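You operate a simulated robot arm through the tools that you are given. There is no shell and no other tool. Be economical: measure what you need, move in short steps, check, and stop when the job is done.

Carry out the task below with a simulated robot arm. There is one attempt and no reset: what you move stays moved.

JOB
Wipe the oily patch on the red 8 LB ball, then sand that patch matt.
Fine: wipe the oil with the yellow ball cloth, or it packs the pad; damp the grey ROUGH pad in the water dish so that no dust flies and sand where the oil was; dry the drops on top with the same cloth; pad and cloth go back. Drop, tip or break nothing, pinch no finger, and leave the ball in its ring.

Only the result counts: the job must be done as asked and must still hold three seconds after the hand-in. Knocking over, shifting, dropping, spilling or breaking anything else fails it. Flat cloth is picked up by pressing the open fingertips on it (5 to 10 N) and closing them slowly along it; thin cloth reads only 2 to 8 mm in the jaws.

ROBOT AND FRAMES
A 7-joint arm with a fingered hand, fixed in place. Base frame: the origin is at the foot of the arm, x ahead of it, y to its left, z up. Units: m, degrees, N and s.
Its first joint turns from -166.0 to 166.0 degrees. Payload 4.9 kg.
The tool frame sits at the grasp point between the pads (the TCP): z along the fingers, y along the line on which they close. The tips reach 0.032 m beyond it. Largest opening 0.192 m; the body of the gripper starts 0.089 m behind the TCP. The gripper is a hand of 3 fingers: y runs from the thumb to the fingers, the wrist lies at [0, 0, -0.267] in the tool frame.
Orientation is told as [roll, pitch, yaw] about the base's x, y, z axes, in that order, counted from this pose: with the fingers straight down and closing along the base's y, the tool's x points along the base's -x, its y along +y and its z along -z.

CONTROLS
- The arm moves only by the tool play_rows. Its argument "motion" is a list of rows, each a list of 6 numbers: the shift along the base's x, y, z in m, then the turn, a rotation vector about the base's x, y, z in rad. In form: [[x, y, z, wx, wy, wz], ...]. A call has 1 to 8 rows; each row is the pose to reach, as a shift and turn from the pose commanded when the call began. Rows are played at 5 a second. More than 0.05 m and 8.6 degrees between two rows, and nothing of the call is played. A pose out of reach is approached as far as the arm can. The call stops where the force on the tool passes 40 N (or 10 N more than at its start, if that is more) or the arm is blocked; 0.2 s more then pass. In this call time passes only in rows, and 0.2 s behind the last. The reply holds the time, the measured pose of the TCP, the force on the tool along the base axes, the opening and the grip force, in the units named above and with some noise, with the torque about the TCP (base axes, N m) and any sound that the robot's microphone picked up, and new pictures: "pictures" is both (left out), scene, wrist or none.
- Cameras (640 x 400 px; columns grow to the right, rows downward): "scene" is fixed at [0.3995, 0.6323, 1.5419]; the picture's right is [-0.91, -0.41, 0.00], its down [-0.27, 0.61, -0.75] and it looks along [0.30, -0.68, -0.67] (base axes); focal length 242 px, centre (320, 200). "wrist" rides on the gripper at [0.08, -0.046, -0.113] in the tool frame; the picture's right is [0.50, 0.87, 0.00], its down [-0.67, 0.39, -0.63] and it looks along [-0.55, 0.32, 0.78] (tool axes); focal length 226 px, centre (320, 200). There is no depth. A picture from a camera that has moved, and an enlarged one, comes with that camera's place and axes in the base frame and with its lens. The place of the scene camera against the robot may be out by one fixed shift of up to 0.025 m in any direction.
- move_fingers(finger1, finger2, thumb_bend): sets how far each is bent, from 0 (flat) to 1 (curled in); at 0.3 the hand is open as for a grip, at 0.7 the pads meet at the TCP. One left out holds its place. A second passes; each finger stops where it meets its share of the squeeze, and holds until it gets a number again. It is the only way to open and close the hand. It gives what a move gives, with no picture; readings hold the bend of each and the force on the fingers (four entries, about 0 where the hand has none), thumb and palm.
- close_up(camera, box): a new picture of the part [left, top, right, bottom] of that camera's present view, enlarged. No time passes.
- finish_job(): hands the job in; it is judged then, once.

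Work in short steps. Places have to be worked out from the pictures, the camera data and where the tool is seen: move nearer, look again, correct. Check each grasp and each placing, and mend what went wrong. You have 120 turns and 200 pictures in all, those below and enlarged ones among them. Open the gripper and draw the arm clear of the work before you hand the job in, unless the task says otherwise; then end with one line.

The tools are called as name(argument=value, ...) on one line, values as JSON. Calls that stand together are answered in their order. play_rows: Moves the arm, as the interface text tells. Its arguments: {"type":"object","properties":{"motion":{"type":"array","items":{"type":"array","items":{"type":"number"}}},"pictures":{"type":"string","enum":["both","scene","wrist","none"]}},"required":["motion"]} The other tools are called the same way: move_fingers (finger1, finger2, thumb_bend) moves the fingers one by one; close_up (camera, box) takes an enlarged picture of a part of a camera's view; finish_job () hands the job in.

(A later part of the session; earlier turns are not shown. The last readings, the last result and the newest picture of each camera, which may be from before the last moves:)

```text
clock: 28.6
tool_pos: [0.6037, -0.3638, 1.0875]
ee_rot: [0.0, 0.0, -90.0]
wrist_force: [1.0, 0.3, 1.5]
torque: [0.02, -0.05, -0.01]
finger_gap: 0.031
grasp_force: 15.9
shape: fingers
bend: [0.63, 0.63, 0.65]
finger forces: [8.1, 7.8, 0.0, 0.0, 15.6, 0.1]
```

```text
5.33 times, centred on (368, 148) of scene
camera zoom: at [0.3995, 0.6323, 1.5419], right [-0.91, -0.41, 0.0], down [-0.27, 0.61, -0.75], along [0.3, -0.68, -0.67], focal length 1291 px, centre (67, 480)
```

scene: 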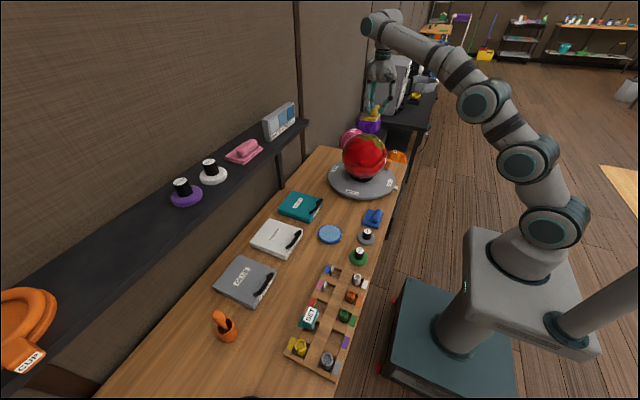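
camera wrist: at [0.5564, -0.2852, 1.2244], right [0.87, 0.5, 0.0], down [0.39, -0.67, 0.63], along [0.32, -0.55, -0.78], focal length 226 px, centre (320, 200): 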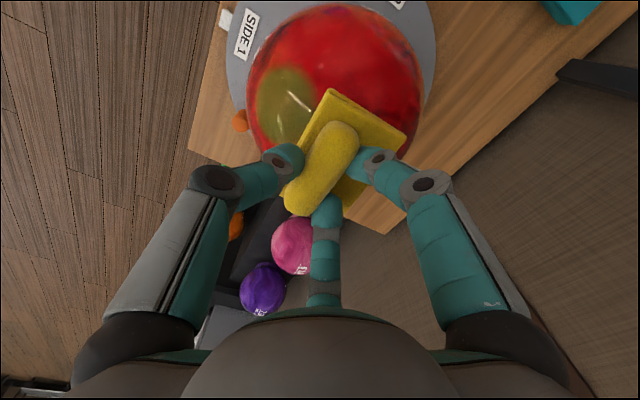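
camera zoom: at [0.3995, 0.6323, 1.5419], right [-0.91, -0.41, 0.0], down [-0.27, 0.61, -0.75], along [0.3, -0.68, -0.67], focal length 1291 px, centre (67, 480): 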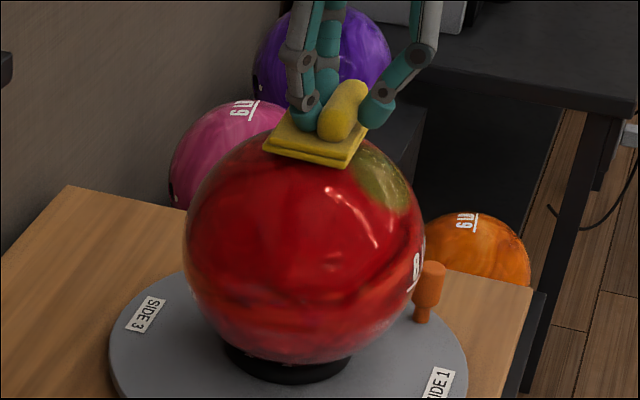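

I'll lift off and look at the top disc.

play_rows(motion=[[0, 0, 0.02, 0, 0, 0], [0, 0.02, 0.06, 0, 0, 0], [0, 0.06, 0.08, 0, 0, 0], [0, 0.1, 0.09, 0, 0, 0]], pictures="wrist")

close_up(camera="wrist", box=[200, 60, 440, 210])

close_up(camera="scene", box=[330, 110, 405, 185])

```text
clock: 29.6
tool_pos: [0.6026, -0.2654, 1.177]
ee_rot: [-0.1, 0.0, -90.1]
wrist_force: [0.1, 0.6, -1.6]
torque: [-0.03, 0.0, 0.02]
finger_gap: 0.0308
grasp_force: 15.5
shape: fingers
bend: [0.63, 0.63, 0.65]
finger forces: [7.8, 7.6, 0.1, 0.1, 15.5, 0.0]
camera wrist: at [0.556, -0.1853, 1.2893], right [0.87, 0.5, 0.0], down [0.39, -0.67, 0.63], along [0.31, -0.55, -0.78], focal length 226 px, centre (320, 200)
```

wrist: 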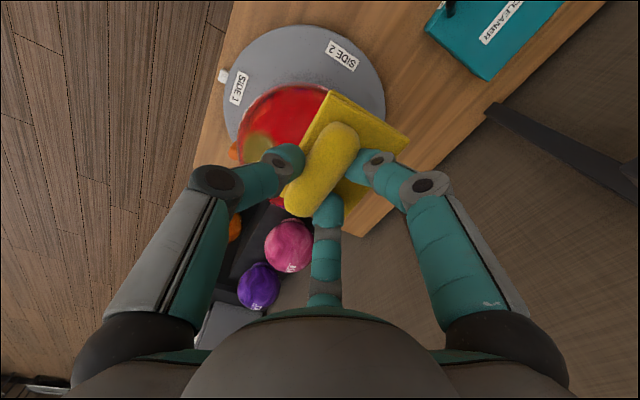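

```text
2.67 times, centred on (320, 135) of wrist
camera zoom: at [0.556, -0.1853, 1.2893], right [0.87, 0.5, 0.0], down [0.39, -0.67, 0.63], along [0.31, -0.55, -0.78], focal length 603 px, centre (320, 373)
```

zoom: 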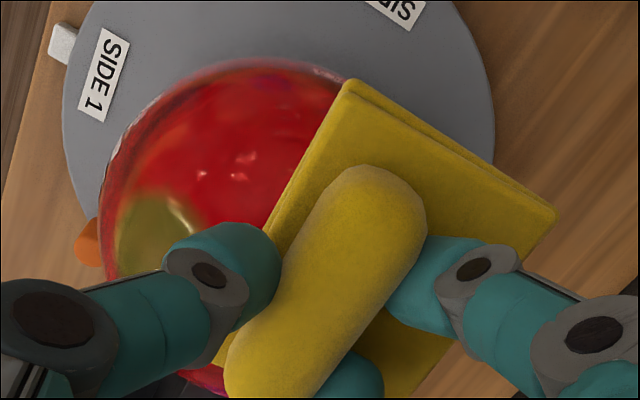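

```text
5.33 times, centred on (368, 148) of scene
camera zoom: at [0.3995, 0.6323, 1.5419], right [-0.91, -0.41, 0.0], down [-0.27, 0.61, -0.75], along [0.3, -0.68, -0.67], focal length 1291 px, centre (67, 480)
```

zoom: 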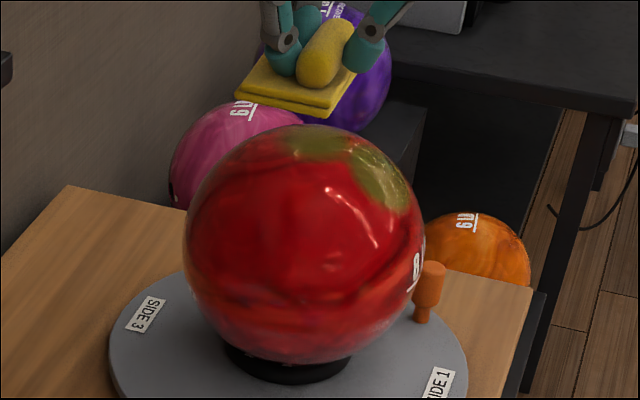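

close_up(camera="scene", box=[345, 128, 395, 162])

```text
11.76 times, centred on (370, 145) of scene
camera zoom: at [0.3995, 0.6323, 1.5419], right [-0.91, -0.41, 0.0], down [-0.27, 0.61, -0.75], along [0.3, -0.68, -0.67], focal length 2848 px, centre (-268, 847)
```

zoom: 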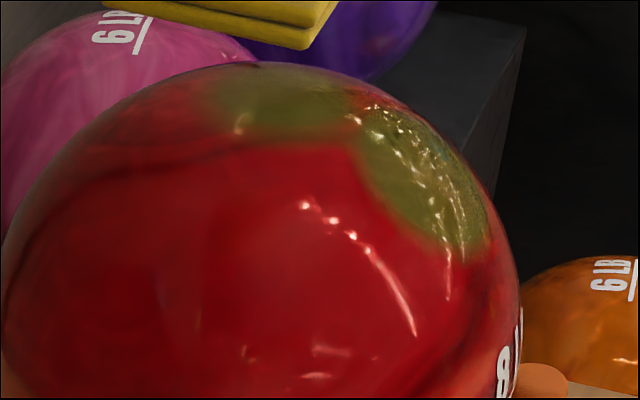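

I can't tell yet whether that wiped anything. I'll press a bit harder and swing the cloth around the ball's centre, so its face stays tangent over the whole patch. First I go back to the top.

play_rows(motion=[[0.001, -0.04, 0, 0, 0, 0], [0.002, -0.08, -0.02, 0, 0, 0], [0.002, -0.0973, -0.05, 0, 0, 0], [0.002, -0.0973, -0.08, 0, 0, 0], [0.002, -0.0973, -0.087, 0, 0, 0], [0.002, -0.0973, -0.09, 0, 0, 0], [0.002, -0.0973, -0.0915, 0, 0, 0]], pictures="none")

```text
clock: 31.2
tool_pos: [0.6038, -0.3632, 1.0869]
ee_rot: [0.1, -0.1, -90.1]
wrist_force: [-1.4, 0.1, 6.8]
torque: [0.03, 0.07, 0.02]
finger_gap: 0.0307
grasp_force: 16.1
shape: fingers
bend: [0.63, 0.63, 0.65]
finger forces: [8.1, 7.6, 0.0, 0.0, 16.1, 0.0]
```

I have about 7 N on top. First sweep: swing over -16° to +24°.

play_rows(motion=[[0.0239, 0, 0.0001, 0, 0.1396, 0], [0.0476, 0, -0.003, 0, 0.2793, 0], [0.0239, 0, 0.0001, 0, 0.1396, 0], [0, 0, 0, 0, 0, 0], [-0.0237, 0, -0.0035, 0, -0.1396, 0], [-0.0466, 0, -0.0102, 0, -0.2793, 0], [-0.0684, 0, -0.0201, 0, -0.4189, 0]], pictures="scene")

close_up(camera="scene", box=[330, 100, 405, 175])

```text
clock: 31.9
tool_pos: [0.6179, -0.346, 1.0853]
ee_rot: [-13.3, -0.9, -89.7]
wrist_force: [1.0, -0.5, 12.6]
torque: [0.0, -0.3, 0.01]
finger_gap: 0.0283
grasp_force: 21.6
shape: fingers
bend: [0.66, 0.67, 0.64]
finger forces: [12.5, 15.1, 0.0, 0.0, 16.4, 0.0]
out of reach, approached as far as the arm can: row 2
stopped in row 3: the force on the tool passed its limit (the readings are from after the stop); the commanded pose is now the measured one
```

scene: 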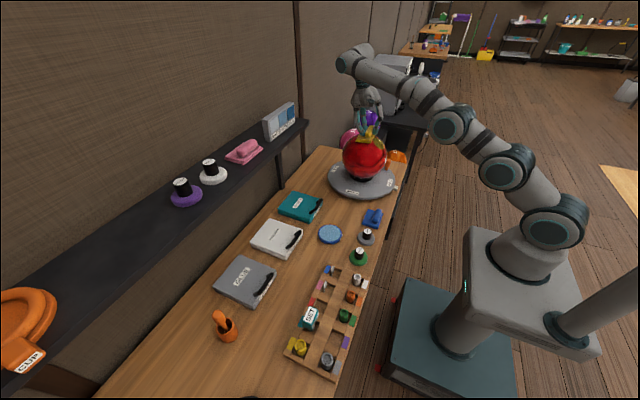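

```text
5.33 times, centred on (368, 138) of scene
camera zoom: at [0.3995, 0.6323, 1.5419], right [-0.91, -0.41, 0.0], down [-0.27, 0.61, -0.75], along [0.3, -0.68, -0.67], focal length 1291 px, centre (67, 533)
```

zoom: 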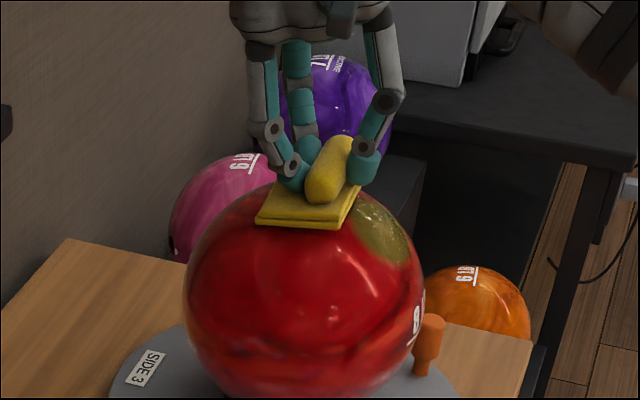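

Tilting away from the robot runs out of reach and the arm strayed, so I stopped. I'll lift off, level the hand and inspect; from now on I tilt only towards the robot.

play_rows(motion=[[0, 0, 0.03, 0, 0, 0], [-0.007, -0.008, 0.05, 0.008, -0.116, -0.002], [-0.014, -0.016, 0.06, 0.0157, -0.232, -0.005], [-0.014, -0.016, 0.06, 0.0157, -0.232, -0.005]])

close_up(camera="scene", box=[330, 100, 405, 175])

close_up(camera="wrist", box=[200, 0, 440, 220])

```text
clock: 32.9
tool_pos: [0.6034, -0.3618, 1.1413]
ee_rot: [-0.3, 0.2, -90.0]
wrist_force: [-1.0, -0.4, -0.4]
torque: [0.01, 0.01, -0.01]
finger_gap: 0.0285
grasp_force: 15.2
shape: fingers
bend: [0.66, 0.67, 0.64]
finger forces: [7.6, 8.7, 0.1, 0.0, 14.5, 0.0]
out of reach, approached as far as the arm can: row 1
camera wrist: at [0.5581, -0.2825, 1.2544], right [0.87, 0.5, 0.0], down [0.39, -0.67, 0.63], along [0.31, -0.54, -0.78], focal length 226 px, centre (320, 200)
```

scene: 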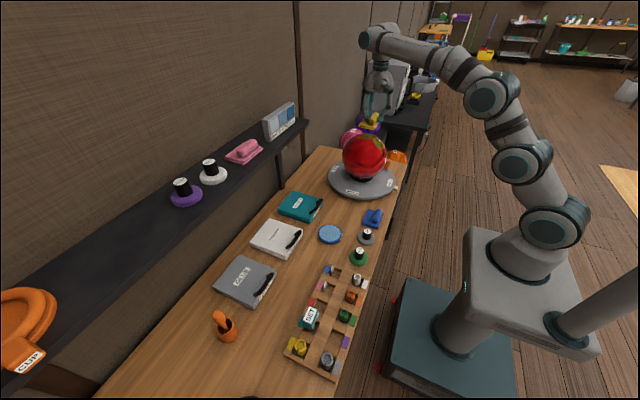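
wrist: 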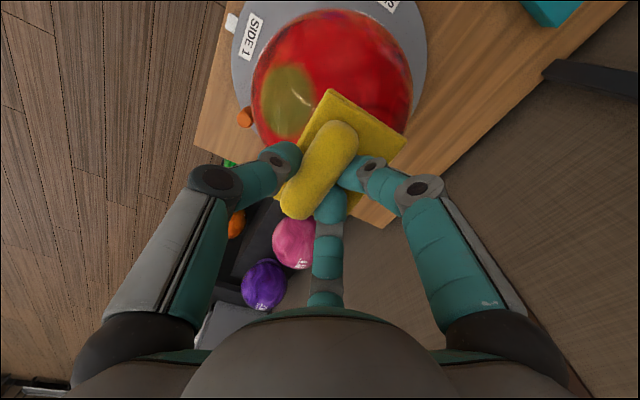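

```text
5.33 times, centred on (368, 138) of scene
camera zoom: at [0.3995, 0.6323, 1.5419], right [-0.91, -0.41, 0.0], down [-0.27, 0.61, -0.75], along [0.3, -0.68, -0.67], focal length 1291 px, centre (67, 533)
```

zoom: 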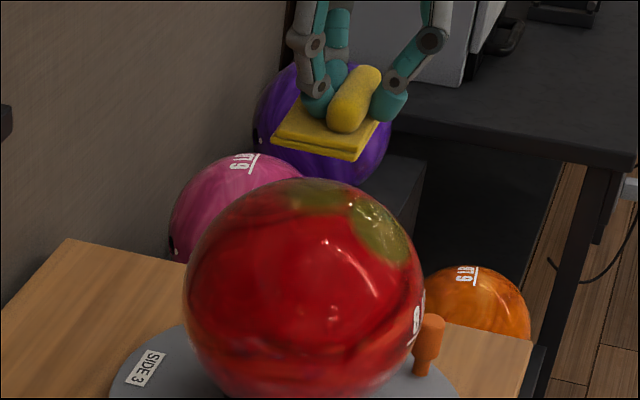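

```text
1.82 times, centred on (320, 110) of wrist
camera zoom: at [0.5581, -0.2825, 1.2544], right [0.87, 0.5, 0.0], down [0.39, -0.67, 0.63], along [0.31, -0.54, -0.78], focal length 411 px, centre (320, 364)
```

zoom: 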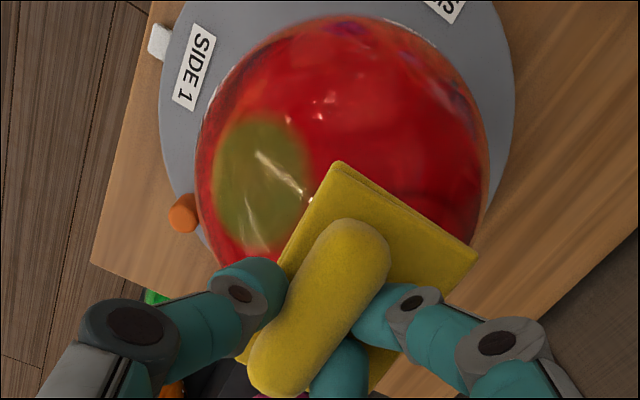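

close_up(camera="scene", box=[345, 128, 395, 162])

```text
11.76 times, centred on (370, 145) of scene
camera zoom: at [0.3995, 0.6323, 1.5419], right [-0.91, -0.41, 0.0], down [-0.27, 0.61, -0.75], along [0.3, -0.68, -0.67], focal length 2848 px, centre (-268, 847)
```

zoom: 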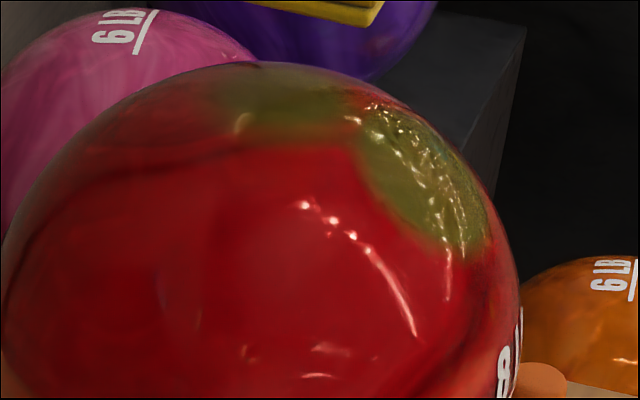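

The top disc is visibly fading, so rubbing works. I'll go back down and rub with longer strokes along the handle direction.

play_rows(motion=[[0, 0, -0.03, 0, 0, 0], [0, 0, -0.05, 0, 0, 0], [0, 0, -0.054, 0, 0, 0], [0, 0, -0.056, 0, 0, 0]], pictures="none")

```text
clock: 33.9
tool_pos: [0.6032, -0.3618, 1.0841]
ee_rot: [-0.4, 0.2, -89.9]
wrist_force: [0.1, -0.1, -0.7]
torque: [0.03, -0.02, -0.01]
finger_gap: 0.0285
grasp_force: 15.2
shape: fingers
bend: [0.66, 0.67, 0.64]
finger forces: [7.4, 8.7, 0.0, 0.0, 14.6, 0.0]
```

play_rows(motion=[[0, 0, -0.001, 0, 0, 0], [0, 0, -0.002, 0, 0, 0], [0, 0, -0.003, 0, 0, 0], [0, 0, -0.004, 0, 0, 0]], pictures="none")

```text
clock: 34.9
tool_pos: [0.6043, -0.3628, 1.0824]
ee_rot: [-0.2, 0.2, -90.0]
wrist_force: [-1.5, 0.1, 11.6]
torque: [0.08, 0.02, 0.03]
finger_gap: 0.0284
grasp_force: 18.8
shape: fingers
bend: [0.66, 0.67, 0.64]
finger forces: [9.9, 10.5, 0.0, 0.0, 16.7, 0.0]
```

I have 11 N. Rubbing at the top now.

play_rows(motion=[[0, 0.02, 0, 0, 0, 0], [-0.008, -0.02, 0, 0, 0, 0], [-0.008, 0.02, 0, 0, 0, 0], [0.008, -0.02, 0, 0, 0, 0], [0.014, 0.02, 0, 0, 0, 0], [0.014, -0.02, 0, 0, 0, 0], [0, 0.02, 0, 0, 0, 0], [0, 0, 0, 0, 0, 0]], pictures="none")

play_rows(motion=[[0, 0.02, 0, 0, 0, 0], [-0.008, -0.02, 0, 0, 0, 0], [-0.008, 0.02, 0, 0, 0, 0], [0.008, -0.02, 0, 0, 0, 0], [0.014, 0.02, 0, 0, 0, 0], [0.014, -0.02, 0, 0, 0, 0], [0, 0.02, 0, 0, 0, 0], [0, 0, 0, 0, 0, 0]], pictures="none")

close_up(camera="scene", box=[330, 100, 405, 175])

```text
clock: 36.6
tool_pos: [0.6032, -0.3606, 1.0832]
ee_rot: [-0.2, 0.1, -90.1]
wrist_force: [-0.1, 8.6, 19.7]
torque: [0.53, -0.21, 0.07]
finger_gap: 0.0283
grasp_force: 25.7
shape: fingers
bend: [0.65, 0.67, 0.65]
finger forces: [24.2, 10.3, 0.0, 0.0, 17.9, 0.0]
```

```text
clock: 38.5
tool_pos: [0.6039, -0.3611, 1.0816]
ee_rot: [-0.3, 0.2, -90.0]
wrist_force: [-1.4, 9.2, 28.4]
torque: [0.62, -0.19, 0.08]
finger_gap: 0.0278
grasp_force: 30.9
shape: fingers
bend: [0.65, 0.67, 0.64]
finger forces: [32.0, 10.9, 0.0, 0.0, 19.3, 0.0]
```

```text
5.33 times, centred on (368, 138) of scene
camera zoom: at [0.3995, 0.6323, 1.5419], right [-0.91, -0.41, 0.0], down [-0.27, 0.61, -0.75], along [0.3, -0.68, -0.67], focal length 1291 px, centre (67, 533)
```

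zoom: 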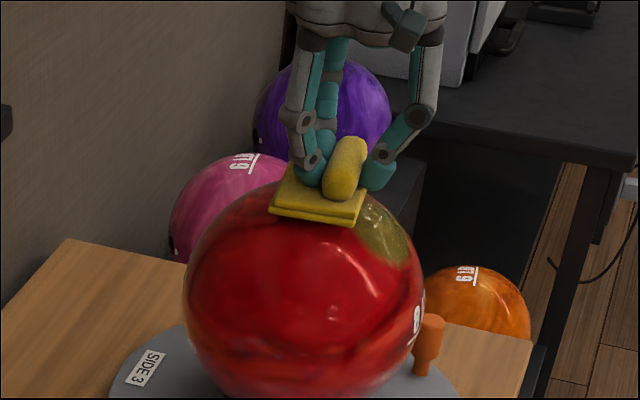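

The force climbed to 28 N as the handle twisted in the grip. I'll lift and inspect.

play_rows(motion=[[0, 0, 0.02, 0, 0, 0], [0, 0, 0.06, 0, 0, 0]], pictures="wrist")

close_up(camera="scene", box=[345, 128, 395, 162])

close_up(camera="scene", box=[350, 90, 400, 130])

```text
clock: 39.0
tool_pos: [0.603, -0.3618, 1.1388]
ee_rot: [-0.7, 0.2, -90.1]
wrist_force: [0.4, 0.0, -1.4]
torque: [0.01, 0.04, 0.02]
finger_gap: 0.0285
grasp_force: 16.4
shape: fingers
bend: [0.66, 0.66, 0.64]
finger forces: [9.5, 8.6, 0.0, 0.1, 15.0, 0.1]
camera wrist: at [0.5573, -0.2829, 1.2518], right [0.87, 0.5, -0.01], down [0.39, -0.68, 0.62], along [0.31, -0.54, -0.78], focal length 226 px, centre (320, 200)
```

wrist: 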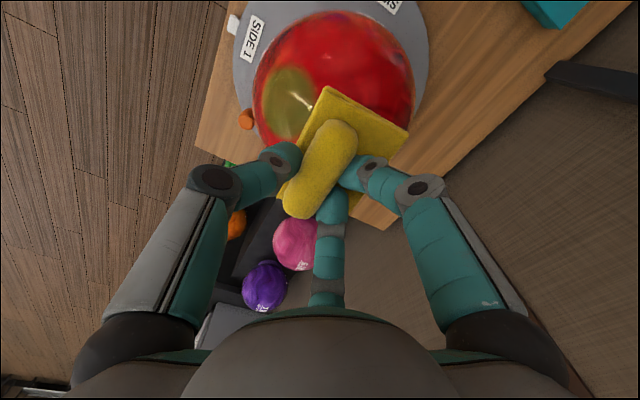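

```text
11.76 times, centred on (370, 145) of scene
camera zoom: at [0.3995, 0.6323, 1.5419], right [-0.91, -0.41, 0.0], down [-0.27, 0.61, -0.75], along [0.3, -0.68, -0.67], focal length 2848 px, centre (-268, 847)
```

zoom: 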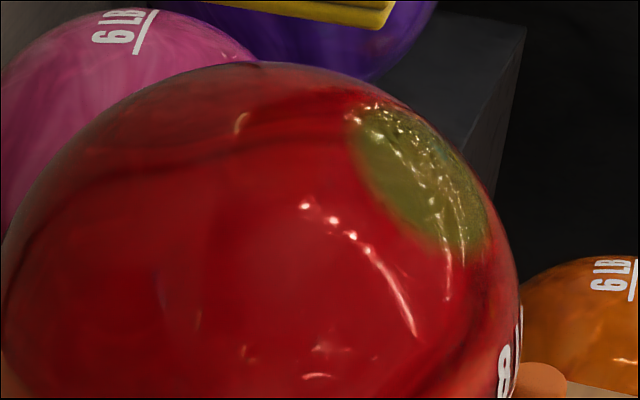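

```text
10.00 times, centred on (375, 110) of scene
camera zoom: at [0.3995, 0.6323, 1.5419], right [-0.91, -0.41, 0.0], down [-0.27, 0.61, -0.75], along [0.3, -0.68, -0.67], focal length 2420 px, centre (-230, 1100)
```

zoom: 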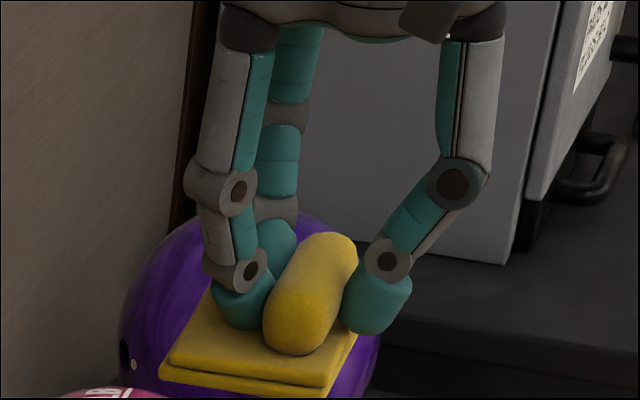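

The top disc is completely wiped. Now the second disc: I'll tilt the hand 33° towards the robot and hover about 5 cm off it.

play_rows(motion=[[-0.019, 0, 0, 0, -0.096, 0], [-0.038, 0, -0.005, 0, -0.192, 0], [-0.057, 0, -0.012, 0, -0.288, 0], [-0.076, 0.001, -0.022, 0, -0.384, 0], [-0.095, 0.002, -0.035, 0, -0.48, 0], [-0.114, 0.002, -0.049, 0, -0.576, 0]])

close_up(camera="scene", box=[330, 90, 420, 175])

```text
clock: 40.5
tool_pos: [0.4895, -0.3602, 1.0921]
ee_rot: [32.7, 0.2, -89.9]
wrist_force: [0.1, 0.6, 0.1]
torque: [0.0, 0.0, 0.01]
finger_gap: 0.0284
grasp_force: 16.0
shape: fingers
bend: [0.66, 0.66, 0.65]
finger forces: [8.7, 8.3, 0.1, 0.1, 15.2, 0.0]
camera wrist: at [0.3894, -0.2803, 1.162], right [0.73, 0.5, 0.47], down [-0.01, -0.67, 0.74], along [0.69, -0.54, -0.48], focal length 226 px, centre (320, 200)
```

scene: 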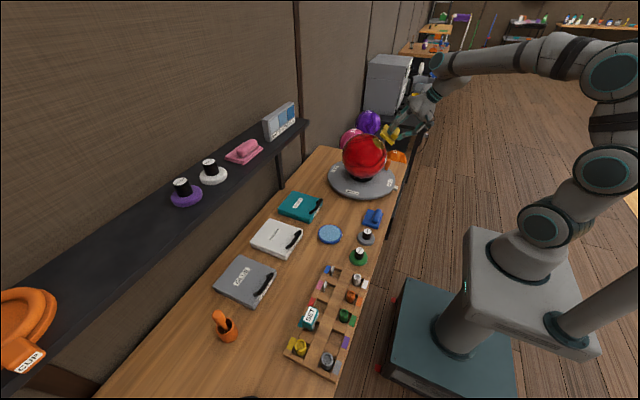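
wrist: 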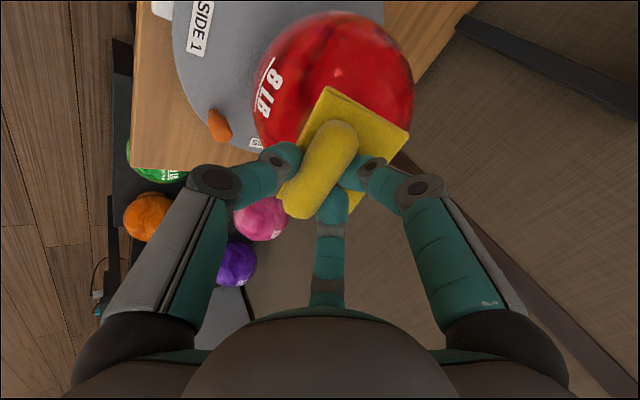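

```text
4.71 times, centred on (375, 132) of scene
camera zoom: at [0.3995, 0.6323, 1.5419], right [-0.91, -0.41, 0.0], down [-0.27, 0.61, -0.75], along [0.3, -0.68, -0.67], focal length 1139 px, centre (61, 518)
```

zoom: 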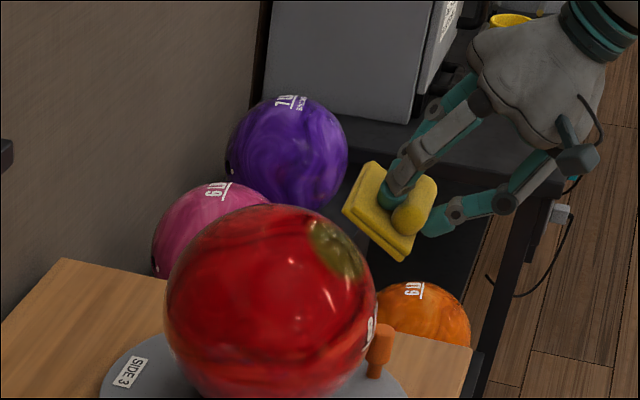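

The cloth faces disc A squarely. I'll approach along the ball's normal.

play_rows(motion=[[0.0109, 0, -0.0168, 0, 0, 0], [0.0191, 0, -0.0294, 0, 0, 0], [0.0218, 0, -0.0335, 0, 0, 0], [0.0234, 0, -0.036, 0, 0, 0]], pictures="none")

close_up(camera="scene", box=[330, 90, 420, 175])

```text
clock: 41.5
tool_pos: [0.5143, -0.3601, 1.0565]
ee_rot: [32.7, 0.1, -90.0]
wrist_force: [0.4, 0.2, -0.6]
torque: [-0.01, 0.0, 0.03]
finger_gap: 0.0285
grasp_force: 15.3
shape: fingers
bend: [0.66, 0.66, 0.65]
finger forces: [8.7, 8.3, 0.0, 0.0, 15.1, 0.0]
```

```text
4.71 times, centred on (375, 132) of scene
camera zoom: at [0.3995, 0.6323, 1.5419], right [-0.91, -0.41, 0.0], down [-0.27, 0.61, -0.75], along [0.3, -0.68, -0.67], focal length 1139 px, centre (61, 518)
```

zoom: 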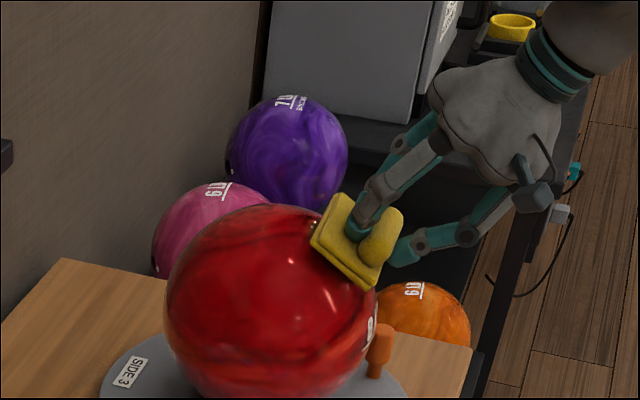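

play_rows(motion=[[0.0011, 0, -0.0017, 0, 0, 0], [0.0022, 0, -0.0034, 0, 0, 0], [0.0033, 0, -0.005, 0, 0, 0], [0.0038, 0, -0.0059, 0, 0, 0], [0.0044, 0, -0.0067, 0, 0, 0]], pictures="none")

```text
clock: 42.6
tool_pos: [0.5193, -0.3602, 1.0504]
ee_rot: [32.8, 0.2, -89.9]
wrist_force: [-0.3, -0.2, -0.7]
torque: [-0.02, -0.02, 0.01]
finger_gap: 0.0284
grasp_force: 16.3
shape: fingers
bend: [0.66, 0.66, 0.65]
finger forces: [8.6, 8.3, 0.1, 0.0, 15.0, 0.1]
```

No contact yet. I'll continue.

play_rows(motion=[[0.0008, 0, -0.0012, 0, 0, 0], [0.0016, 0, -0.0025, 0, 0, 0], [0.0022, 0, -0.0034, 0, 0, 0], [0.0027, 0, -0.0042, 0, 0, 0]], pictures="none")

```text
clock: 43.6
tool_pos: [0.5207, -0.3596, 1.0477]
ee_rot: [32.8, 0.0, -89.9]
wrist_force: [-15.8, 1.5, 19.2]
torque: [0.08, -0.25, 0.07]
finger_gap: 0.0282
grasp_force: 28.5
shape: fingers
bend: [0.66, 0.67, 0.64]
finger forces: [22.8, 15.1, 0.0, 0.0, 19.3, 0.0]
```

That's 25 N, a bit strong. I'll back off 2 mm and rub along the surface.

play_rows(motion=[[-0.0011, 0, 0.0017, 0, 0, 0], [-0.0011, 0.018, 0.0017, 0, 0, 0], [-0.0061, -0.018, -0.0016, 0, 0, 0], [-0.0061, 0.018, -0.0016, 0, 0, 0], [0.0039, -0.018, 0.005, 0, 0, 0], [0.0039, 0.018, 0.005, 0, 0, 0], [-0.0011, -0.018, 0.0017, 0, 0, 0], [-0.0011, 0, 0.0017, 0, 0, 0]], pictures="none")

play_rows(motion=[[0, 0.018, 0, 0, 0, 0], [-0.005, -0.018, -0.0033, 0, 0, 0], [-0.005, 0.018, -0.0033, 0, 0, 0], [0.005, -0.018, 0.0033, 0, 0, 0], [0.005, 0.018, 0.0033, 0, 0, 0], [0, -0.018, 0, 0, 0, 0], [0, 0, 0, 0, 0, 0]], pictures="none")

play_rows(motion=[[-0.0163, 0, 0.0252, 0, 0, 0], [-0.0327, 0, 0.0503, 0, 0, 0], [-0.06, 0.01, 0.07, 0, 0, 0]], pictures="scene")

close_up(camera="scene", box=[335, 90, 425, 165])

```text
clock: 45.5
tool_pos: [0.5195, -0.3599, 1.0462]
ee_rot: [32.6, 0.1, -89.9]
wrist_force: [-4.6, -3.8, 8.1]
torque: [-0.15, -0.17, -0.2]
finger_gap: 0.0288
grasp_force: 21.6
shape: fingers
bend: [0.67, 0.66, 0.64]
finger forces: [10.6, 16.6, 0.0, 0.1, 16.3, 0.0]
```

```text
clock: 47.0
tool_pos: [0.5192, -0.3591, 1.0485]
ee_rot: [32.7, 0.2, -89.9]
wrist_force: [-7.1, -3.1, 10.4]
torque: [-0.13, -0.17, -0.2]
finger_gap: 0.0287
grasp_force: 23.6
shape: fingers
bend: [0.67, 0.66, 0.64]
finger forces: [11.3, 18.4, 0.0, 0.1, 16.7, 0.1]
```

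```text
clock: 47.9
tool_pos: [0.4575, -0.3498, 1.1158]
ee_rot: [32.6, 0.3, -89.8]
wrist_force: [0.0, -0.5, -1.5]
torque: [0.01, -0.01, -0.01]
finger_gap: 0.0288
grasp_force: 16.4
shape: fingers
bend: [0.66, 0.66, 0.64]
finger forces: [8.8, 8.2, 0.0, 0.0, 15.0, 0.1]
```

scene: 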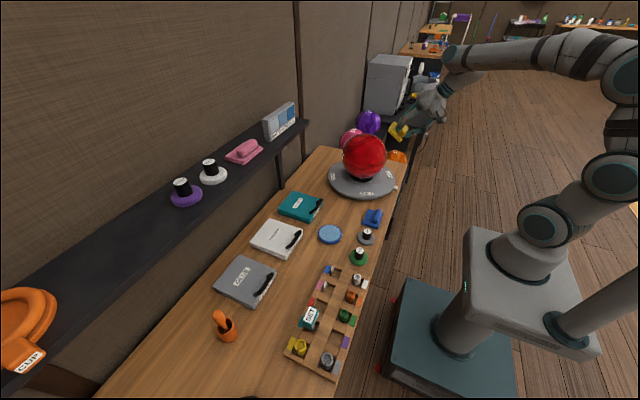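

```text
5.33 times, centred on (380, 128) of scene
camera zoom: at [0.3995, 0.6323, 1.5419], right [-0.91, -0.41, 0.0], down [-0.27, 0.61, -0.75], along [0.3, -0.68, -0.67], focal length 1291 px, centre (0, 587)
```

zoom: 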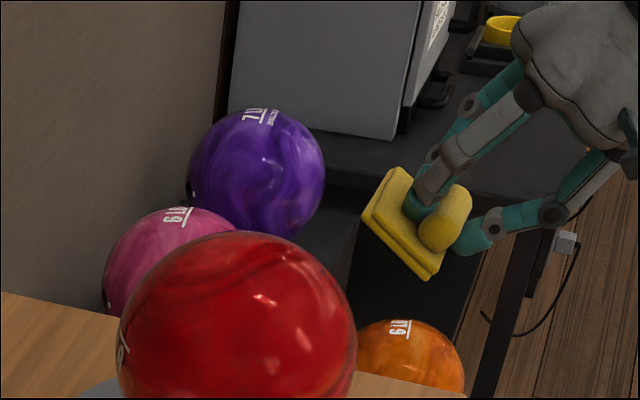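

The olive colour is gone from view, but the ball's markings look shifted. I'll check whether the ball or turntable turned.

close_up(camera="scene", box=[300, 120, 420, 210])

close_up(camera="wrist", box=[120, 0, 440, 200])

```text
4.44 times, centred on (360, 165) of scene
camera zoom: at [0.3995, 0.6323, 1.5419], right [-0.91, -0.41, 0.0], down [-0.27, 0.61, -0.75], along [0.3, -0.68, -0.67], focal length 1076 px, centre (142, 356)
```

zoom: 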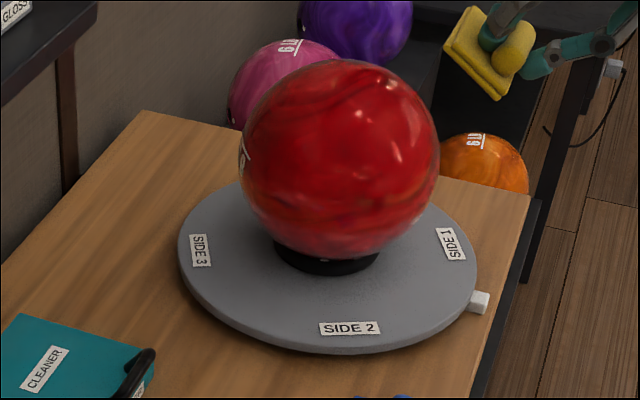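

```text
2.00 times, centred on (280, 100) of wrist
camera zoom: at [0.3579, -0.2702, 1.186], right [0.73, 0.5, 0.47], down [-0.01, -0.67, 0.74], along [0.68, -0.54, -0.49], focal length 452 px, centre (400, 400)
```

zoom: 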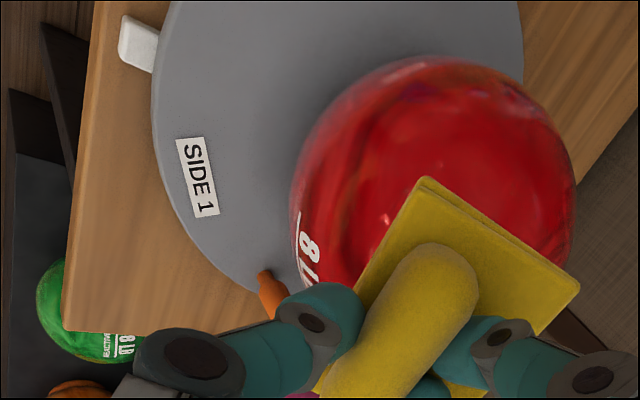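

The turntable turned about 22° counter-clockwise under the strokes, and the ball went with it. I'll level the hand and move to a viewpoint where the wrist camera sees the wiped side.

play_rows(motion=[[0.0, -0.01, 0.04, 0, 0.115, 0], [0.0, -0.04, 0.07, 0, 0.23, 0], [0.01, -0.08, 0.085, 0, 0.345, 0], [0.02, -0.12, 0.085, 0, 0.46, 0], [0.033, -0.15, 0.085, 0, 0.571, 0]], pictures="wrist")

close_up(camera="wrist", box=[300, 0, 560, 165])

```text
clock: 49.2
tool_pos: [0.4756, -0.4871, 1.2892]
ee_rot: [5.4, -4.9, -90.4]
wrist_force: [-3.7, 2.4, 7.3]
torque: [-0.14, -0.2, 0.01]
finger_gap: 0.0286
grasp_force: 14.9
shape: fingers
bend: [0.66, 0.66, 0.64]
finger forces: [8.0, 8.0, 0.1, 0.1, 14.6, 0.1]
stopped in row 5: the arm was blocked; the commanded pose is now the measured one
camera wrist: at [0.4197, -0.3986, 1.3899], right [0.87, 0.5, 0.04], down [0.32, -0.62, 0.72], along [0.38, -0.61, -0.69], focal length 226 px, centre (320, 200)
```

wrist: 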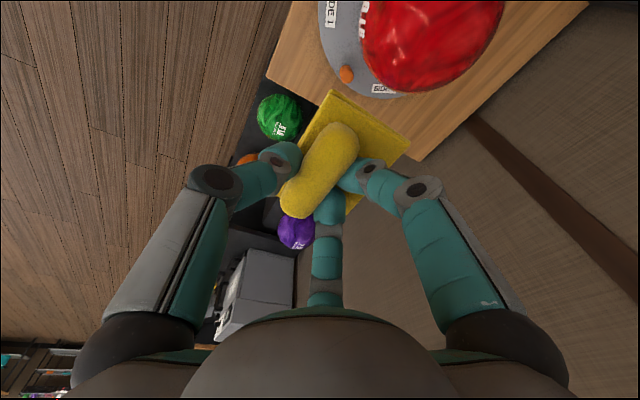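

```text
2.42 times, centred on (430, 82) of wrist
camera zoom: at [0.4197, -0.3986, 1.3899], right [0.87, 0.5, 0.04], down [0.32, -0.62, 0.72], along [0.38, -0.61, -0.69], focal length 548 px, centre (53, 485)
```

zoom: 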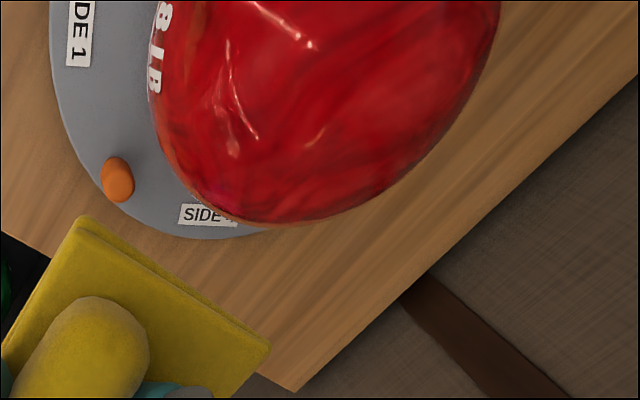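

The ball is clean everywhere in view, so the oil is gone. The arm hit a limit in that corner, so I'll move back towards +y, level out, and go above the cloth's home spot.

play_rows(motion=[[0.01, 0.04, 0, 0, 0, 0], [0.03, 0.08, 0, 0, 0, 0], [0.05, 0.12, -0.005, 0.02, 0.03, 0], [0.07, 0.16, -0.01, 0.04, 0.06, 0], [0.09, 0.2, -0.02, 0.06, 0.08, 0], [0.105, 0.24, -0.03, 0.0855, 0.094, 0.007], [0.12, 0.28, -0.04, 0.0855, 0.094, 0.007], [0.134, 0.32, -0.05, 0.0855, 0.094, 0.007]], pictures="none")

```text
clock: 51.0
tool_pos: [0.6138, -0.1695, 1.2232]
ee_rot: [-1.0, 1.3, -89.6]
wrist_force: [-0.7, 0.2, -0.5]
torque: [0.04, -0.04, -0.02]
finger_gap: 0.028
grasp_force: 14.7
shape: fingers
bend: [0.66, 0.66, 0.64]
finger forces: [7.6, 7.8, 0.0, 0.0, 14.4, 0.0]
```

play_rows(motion=[[-0.002, 0.034, -0.03, -0.0227, -0.0175, -0.007], [-0.004, 0.0675, -0.06, -0.0227, -0.0175, -0.007], [-0.004, 0.0675, -0.105, -0.0227, -0.0175, -0.007], [-0.004, 0.0675, -0.15, -0.0227, -0.0175, -0.007], [-0.004, 0.0675, -0.195, -0.0227, -0.0175, -0.007], [-0.004, 0.0675, -0.24, -0.0227, -0.0175, -0.007], [-0.004, 0.0675, -0.285, -0.0227, -0.0175, -0.007], [-0.004, 0.0675, -0.325, -0.0227, -0.0175, -0.007]])

close_up(camera="wrist", box=[220, 60, 440, 225])

close_up(camera="scene", box=[300, 160, 400, 230])

```text
clock: 52.9
tool_pos: [0.6104, -0.1009, 0.8994]
ee_rot: [0.1, -0.1, -90.1]
wrist_force: [0.6, 0.5, 0.0]
torque: [0.0, 0.04, 0.0]
finger_gap: 0.0282
grasp_force: 14.7
shape: fingers
bend: [0.66, 0.66, 0.65]
finger forces: [7.6, 7.8, 0.0, 0.0, 14.2, 0.1]
camera wrist: at [0.5638, -0.021, 1.011], right [0.87, 0.5, 0.0], down [0.39, -0.67, 0.63], along [0.32, -0.55, -0.77], focal length 226 px, centre (320, 200)
```

scene: 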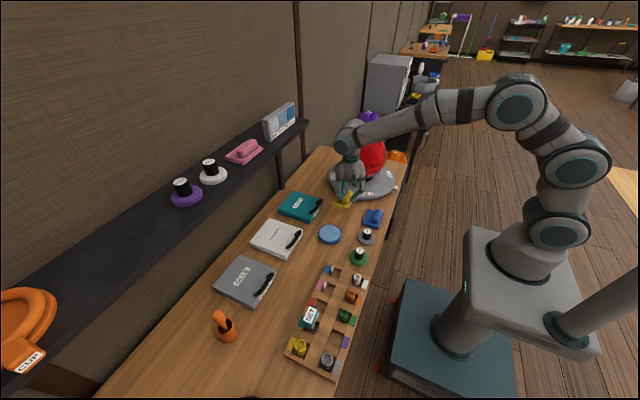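
wrist: 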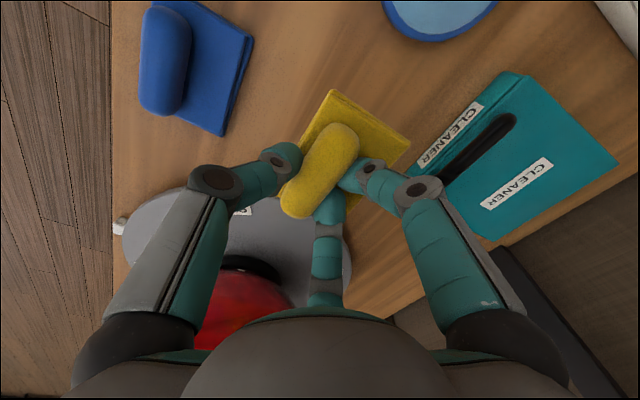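

```text
2.42 times, centred on (330, 142) of wrist
camera zoom: at [0.5638, -0.021, 1.011], right [0.87, 0.5, 0.0], down [0.39, -0.67, 0.63], along [0.32, -0.55, -0.77], focal length 548 px, centre (296, 339)
```

zoom: 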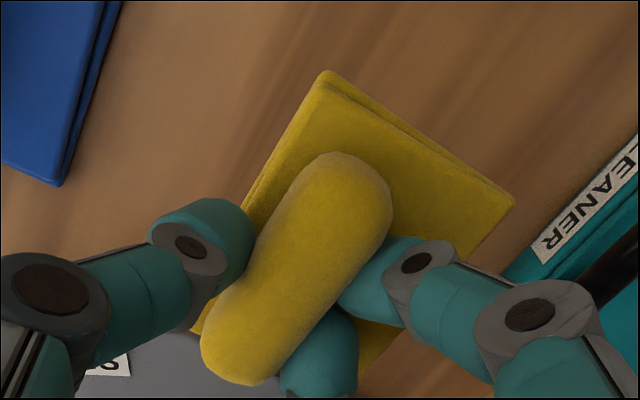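

```text
5.71 times, centred on (350, 195) of scene
camera zoom: at [0.3995, 0.6323, 1.5419], right [-0.91, -0.41, 0.0], down [-0.27, 0.61, -0.75], along [0.3, -0.68, -0.67], focal length 1383 px, centre (149, 229)
```

zoom: 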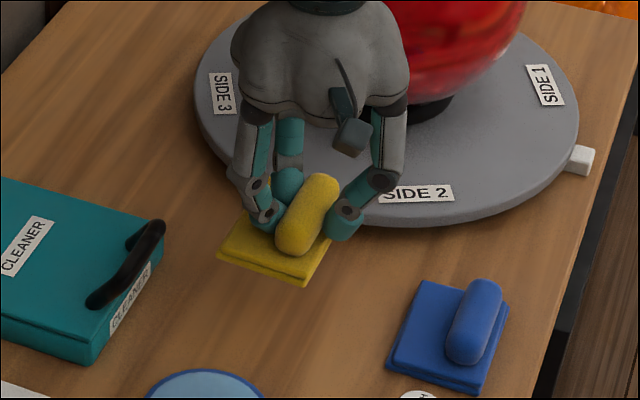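

The cloth would land about 6 mm too far in +x. I'll correct that and lower to the table gently.

play_rows(motion=[[-0.006, -0.001, -0.03, 0, 0, 0], [-0.006, -0.001, -0.055, 0, 0, 0], [-0.006, -0.001, -0.06, 0, 0, 0], [-0.006, -0.001, -0.064, 0, 0, 0]], pictures="none")

close_up(camera="scene", box=[300, 170, 400, 240])

```text
clock: 53.9
tool_pos: [0.6032, -0.1032, 0.8341]
ee_rot: [0.0, -0.1, -90.0]
wrist_force: [0.7, -0.1, 0.3]
torque: [-0.01, -0.03, -0.01]
finger_gap: 0.0279
grasp_force: 15.3
shape: fingers
bend: [0.66, 0.66, 0.65]
finger forces: [7.5, 7.8, 0.0, 0.0, 14.2, 0.0]
```

```text
5.71 times, centred on (350, 205) of scene
camera zoom: at [0.3995, 0.6323, 1.5419], right [-0.91, -0.41, 0.0], down [-0.27, 0.61, -0.75], along [0.3, -0.68, -0.67], focal length 1383 px, centre (149, 171)
```

zoom: 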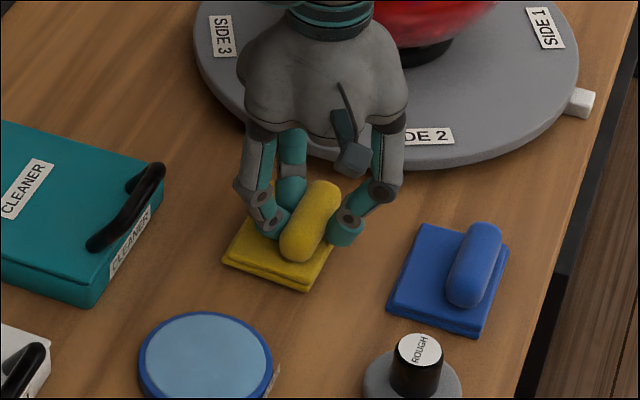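

It's aligned with the original place. I'll lower to contact.

play_rows(motion=[[0, 0, -0.0015, 0, 0, 0], [0, 0, -0.003, 0, 0, 0], [0, 0, -0.004, 0, 0, 0], [0, 0, -0.005, 0, 0, 0]], pictures="none")

```text
clock: 54.9
tool_pos: [0.6043, -0.1038, 0.83]
ee_rot: [0.0, -0.2, -90.1]
wrist_force: [-1.3, 1.1, 9.5]
torque: [0.0, 0.08, -0.03]
finger_gap: 0.0281
grasp_force: 18.3
shape: fingers
bend: [0.66, 0.66, 0.65]
finger forces: [9.0, 11.0, 0.1, 0.0, 16.9, 0.0]
```

It's down. I'll open the fingers a little, then rise straight up.

move_fingers(finger1=0.58, finger2=0.58, thumb_bend=0.56)

play_rows(motion=[[0, 0, 0.003, 0, 0, 0], [0, 0, 0.006, 0, 0, 0], [0, 0, 0.03, 0, 0, 0], [0, 0, 0.07, 0, 0, 0]], pictures="wrist")

close_up(camera="scene", box=[300, 170, 400, 240])

```text
clock: 55.9
tool_pos: [0.606, -0.1035, 0.8338]
ee_rot: [0.4, -0.2, -90.1]
wrist_force: [4.7, -0.7, 35.5]
torque: [-0.14, -0.65, -0.06]
finger_gap: 0.0505
grasp_force: 18.5
shape: fingers
bend: [0.6, 0.59, 0.56]
finger forces: [17.8, 19.0, 0.1, 0.0, 0.0, 0.1]
```

```text
clock: 56.9
tool_pos: [0.6025, -0.1024, 0.8974]
ee_rot: [-0.3, -0.1, -90.1]
wrist_force: [0.3, -0.6, -0.6]
torque: [-0.01, -0.03, 0.03]
finger_gap: 0.0563
grasp_force: 0.1
shape: fingers
bend: [0.57, 0.57, 0.56]
finger forces: [0.1, 0.1, 0.1, 0.0, 0.0, 0.0]
camera wrist: at [0.5562, -0.0223, 1.0105], right [0.87, 0.5, -0.01], down [0.39, -0.67, 0.63], along [0.31, -0.55, -0.78], focal length 226 px, centre (320, 200)
```

wrist: 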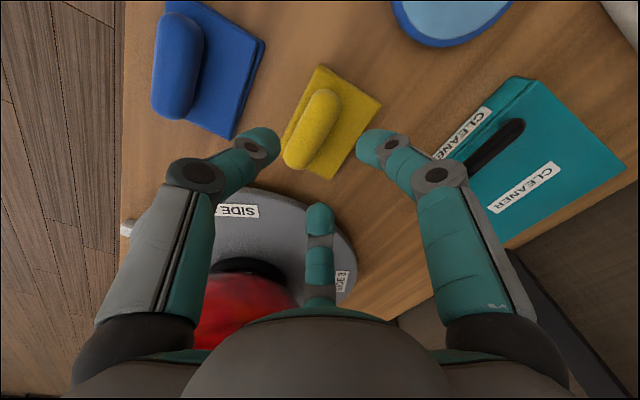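

```text
5.71 times, centred on (350, 205) of scene
camera zoom: at [0.3995, 0.6323, 1.5419], right [-0.91, -0.41, 0.0], down [-0.27, 0.61, -0.75], along [0.3, -0.68, -0.67], focal length 1383 px, centre (149, 171)
```

zoom: 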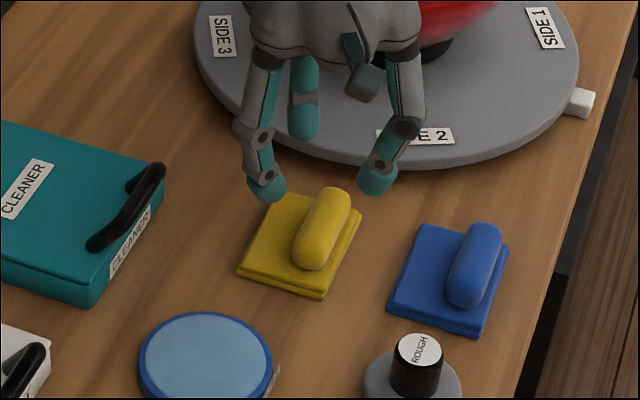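

Opening pushed the cloth about 15 mm; I'll correct that when I return it at the end. Now to above the grey ROUGH pad, near [0.485, 0.009].

play_rows(motion=[[0, 0, 0.03, 0, 0, 0], [-0.03, 0.028, 0.05, 0, 0, 0], [-0.06, 0.056, 0.05, 0, 0, 0], [-0.09, 0.084, 0.05, 0, 0, 0], [-0.1175, 0.111, 0.05, 0, 0, 0]])

close_up(camera="wrist", box=[220, 50, 440, 215])

close_up(camera="scene", box=[310, 190, 400, 270])

```text
clock: 58.0
tool_pos: [0.4847, 0.008, 0.949]
ee_rot: [0.0, -0.1, -90.1]
wrist_force: [0.1, -0.6, -1.6]
torque: [-0.03, 0.0, 0.01]
finger_gap: 0.0563
grasp_force: 0.1
shape: fingers
bend: [0.57, 0.57, 0.56]
finger forces: [0.0, 0.0, 0.1, 0.1, 0.0, 0.0]
camera wrist: at [0.4384, 0.0876, 1.0614], right [0.87, 0.5, 0.0], down [0.39, -0.67, 0.63], along [0.31, -0.55, -0.77], focal length 226 px, centre (320, 200)
```

scene: 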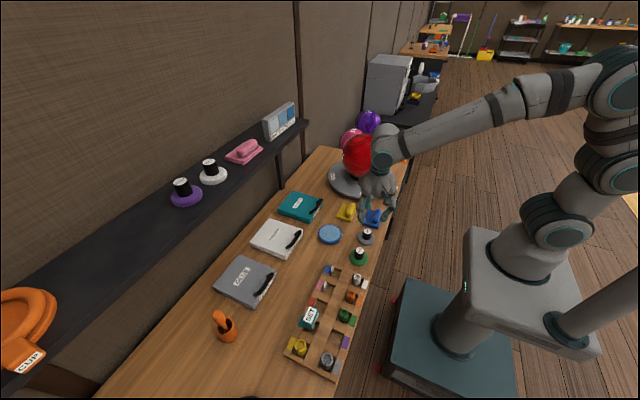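
wrist: 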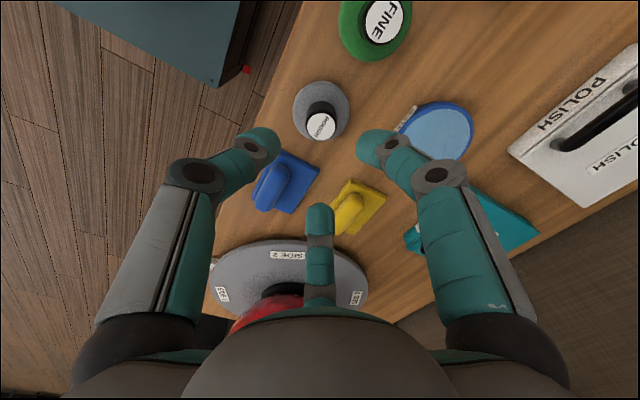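

```text
2.42 times, centred on (330, 132) of wrist
camera zoom: at [0.4384, 0.0876, 1.0614], right [0.87, 0.5, 0.0], down [0.39, -0.67, 0.63], along [0.31, -0.55, -0.77], focal length 548 px, centre (296, 364)
```

zoom: 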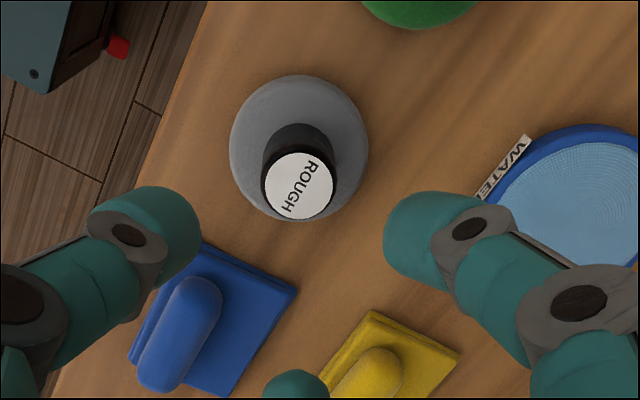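

```text
5.00 times, centred on (355, 230) of scene
camera zoom: at [0.3995, 0.6323, 1.5419], right [-0.91, -0.41, 0.0], down [-0.27, 0.61, -0.75], along [0.3, -0.68, -0.67], focal length 1210 px, centre (145, 50)
```

zoom: 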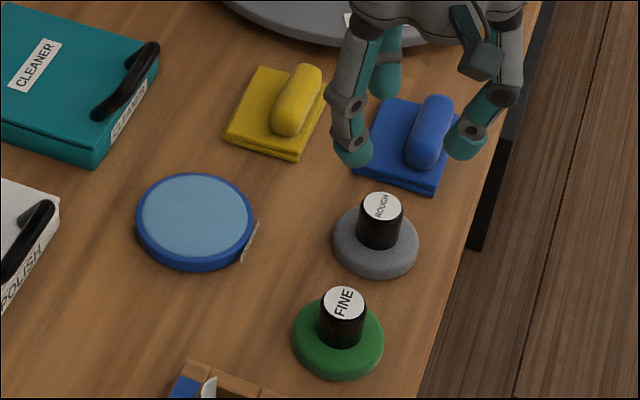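

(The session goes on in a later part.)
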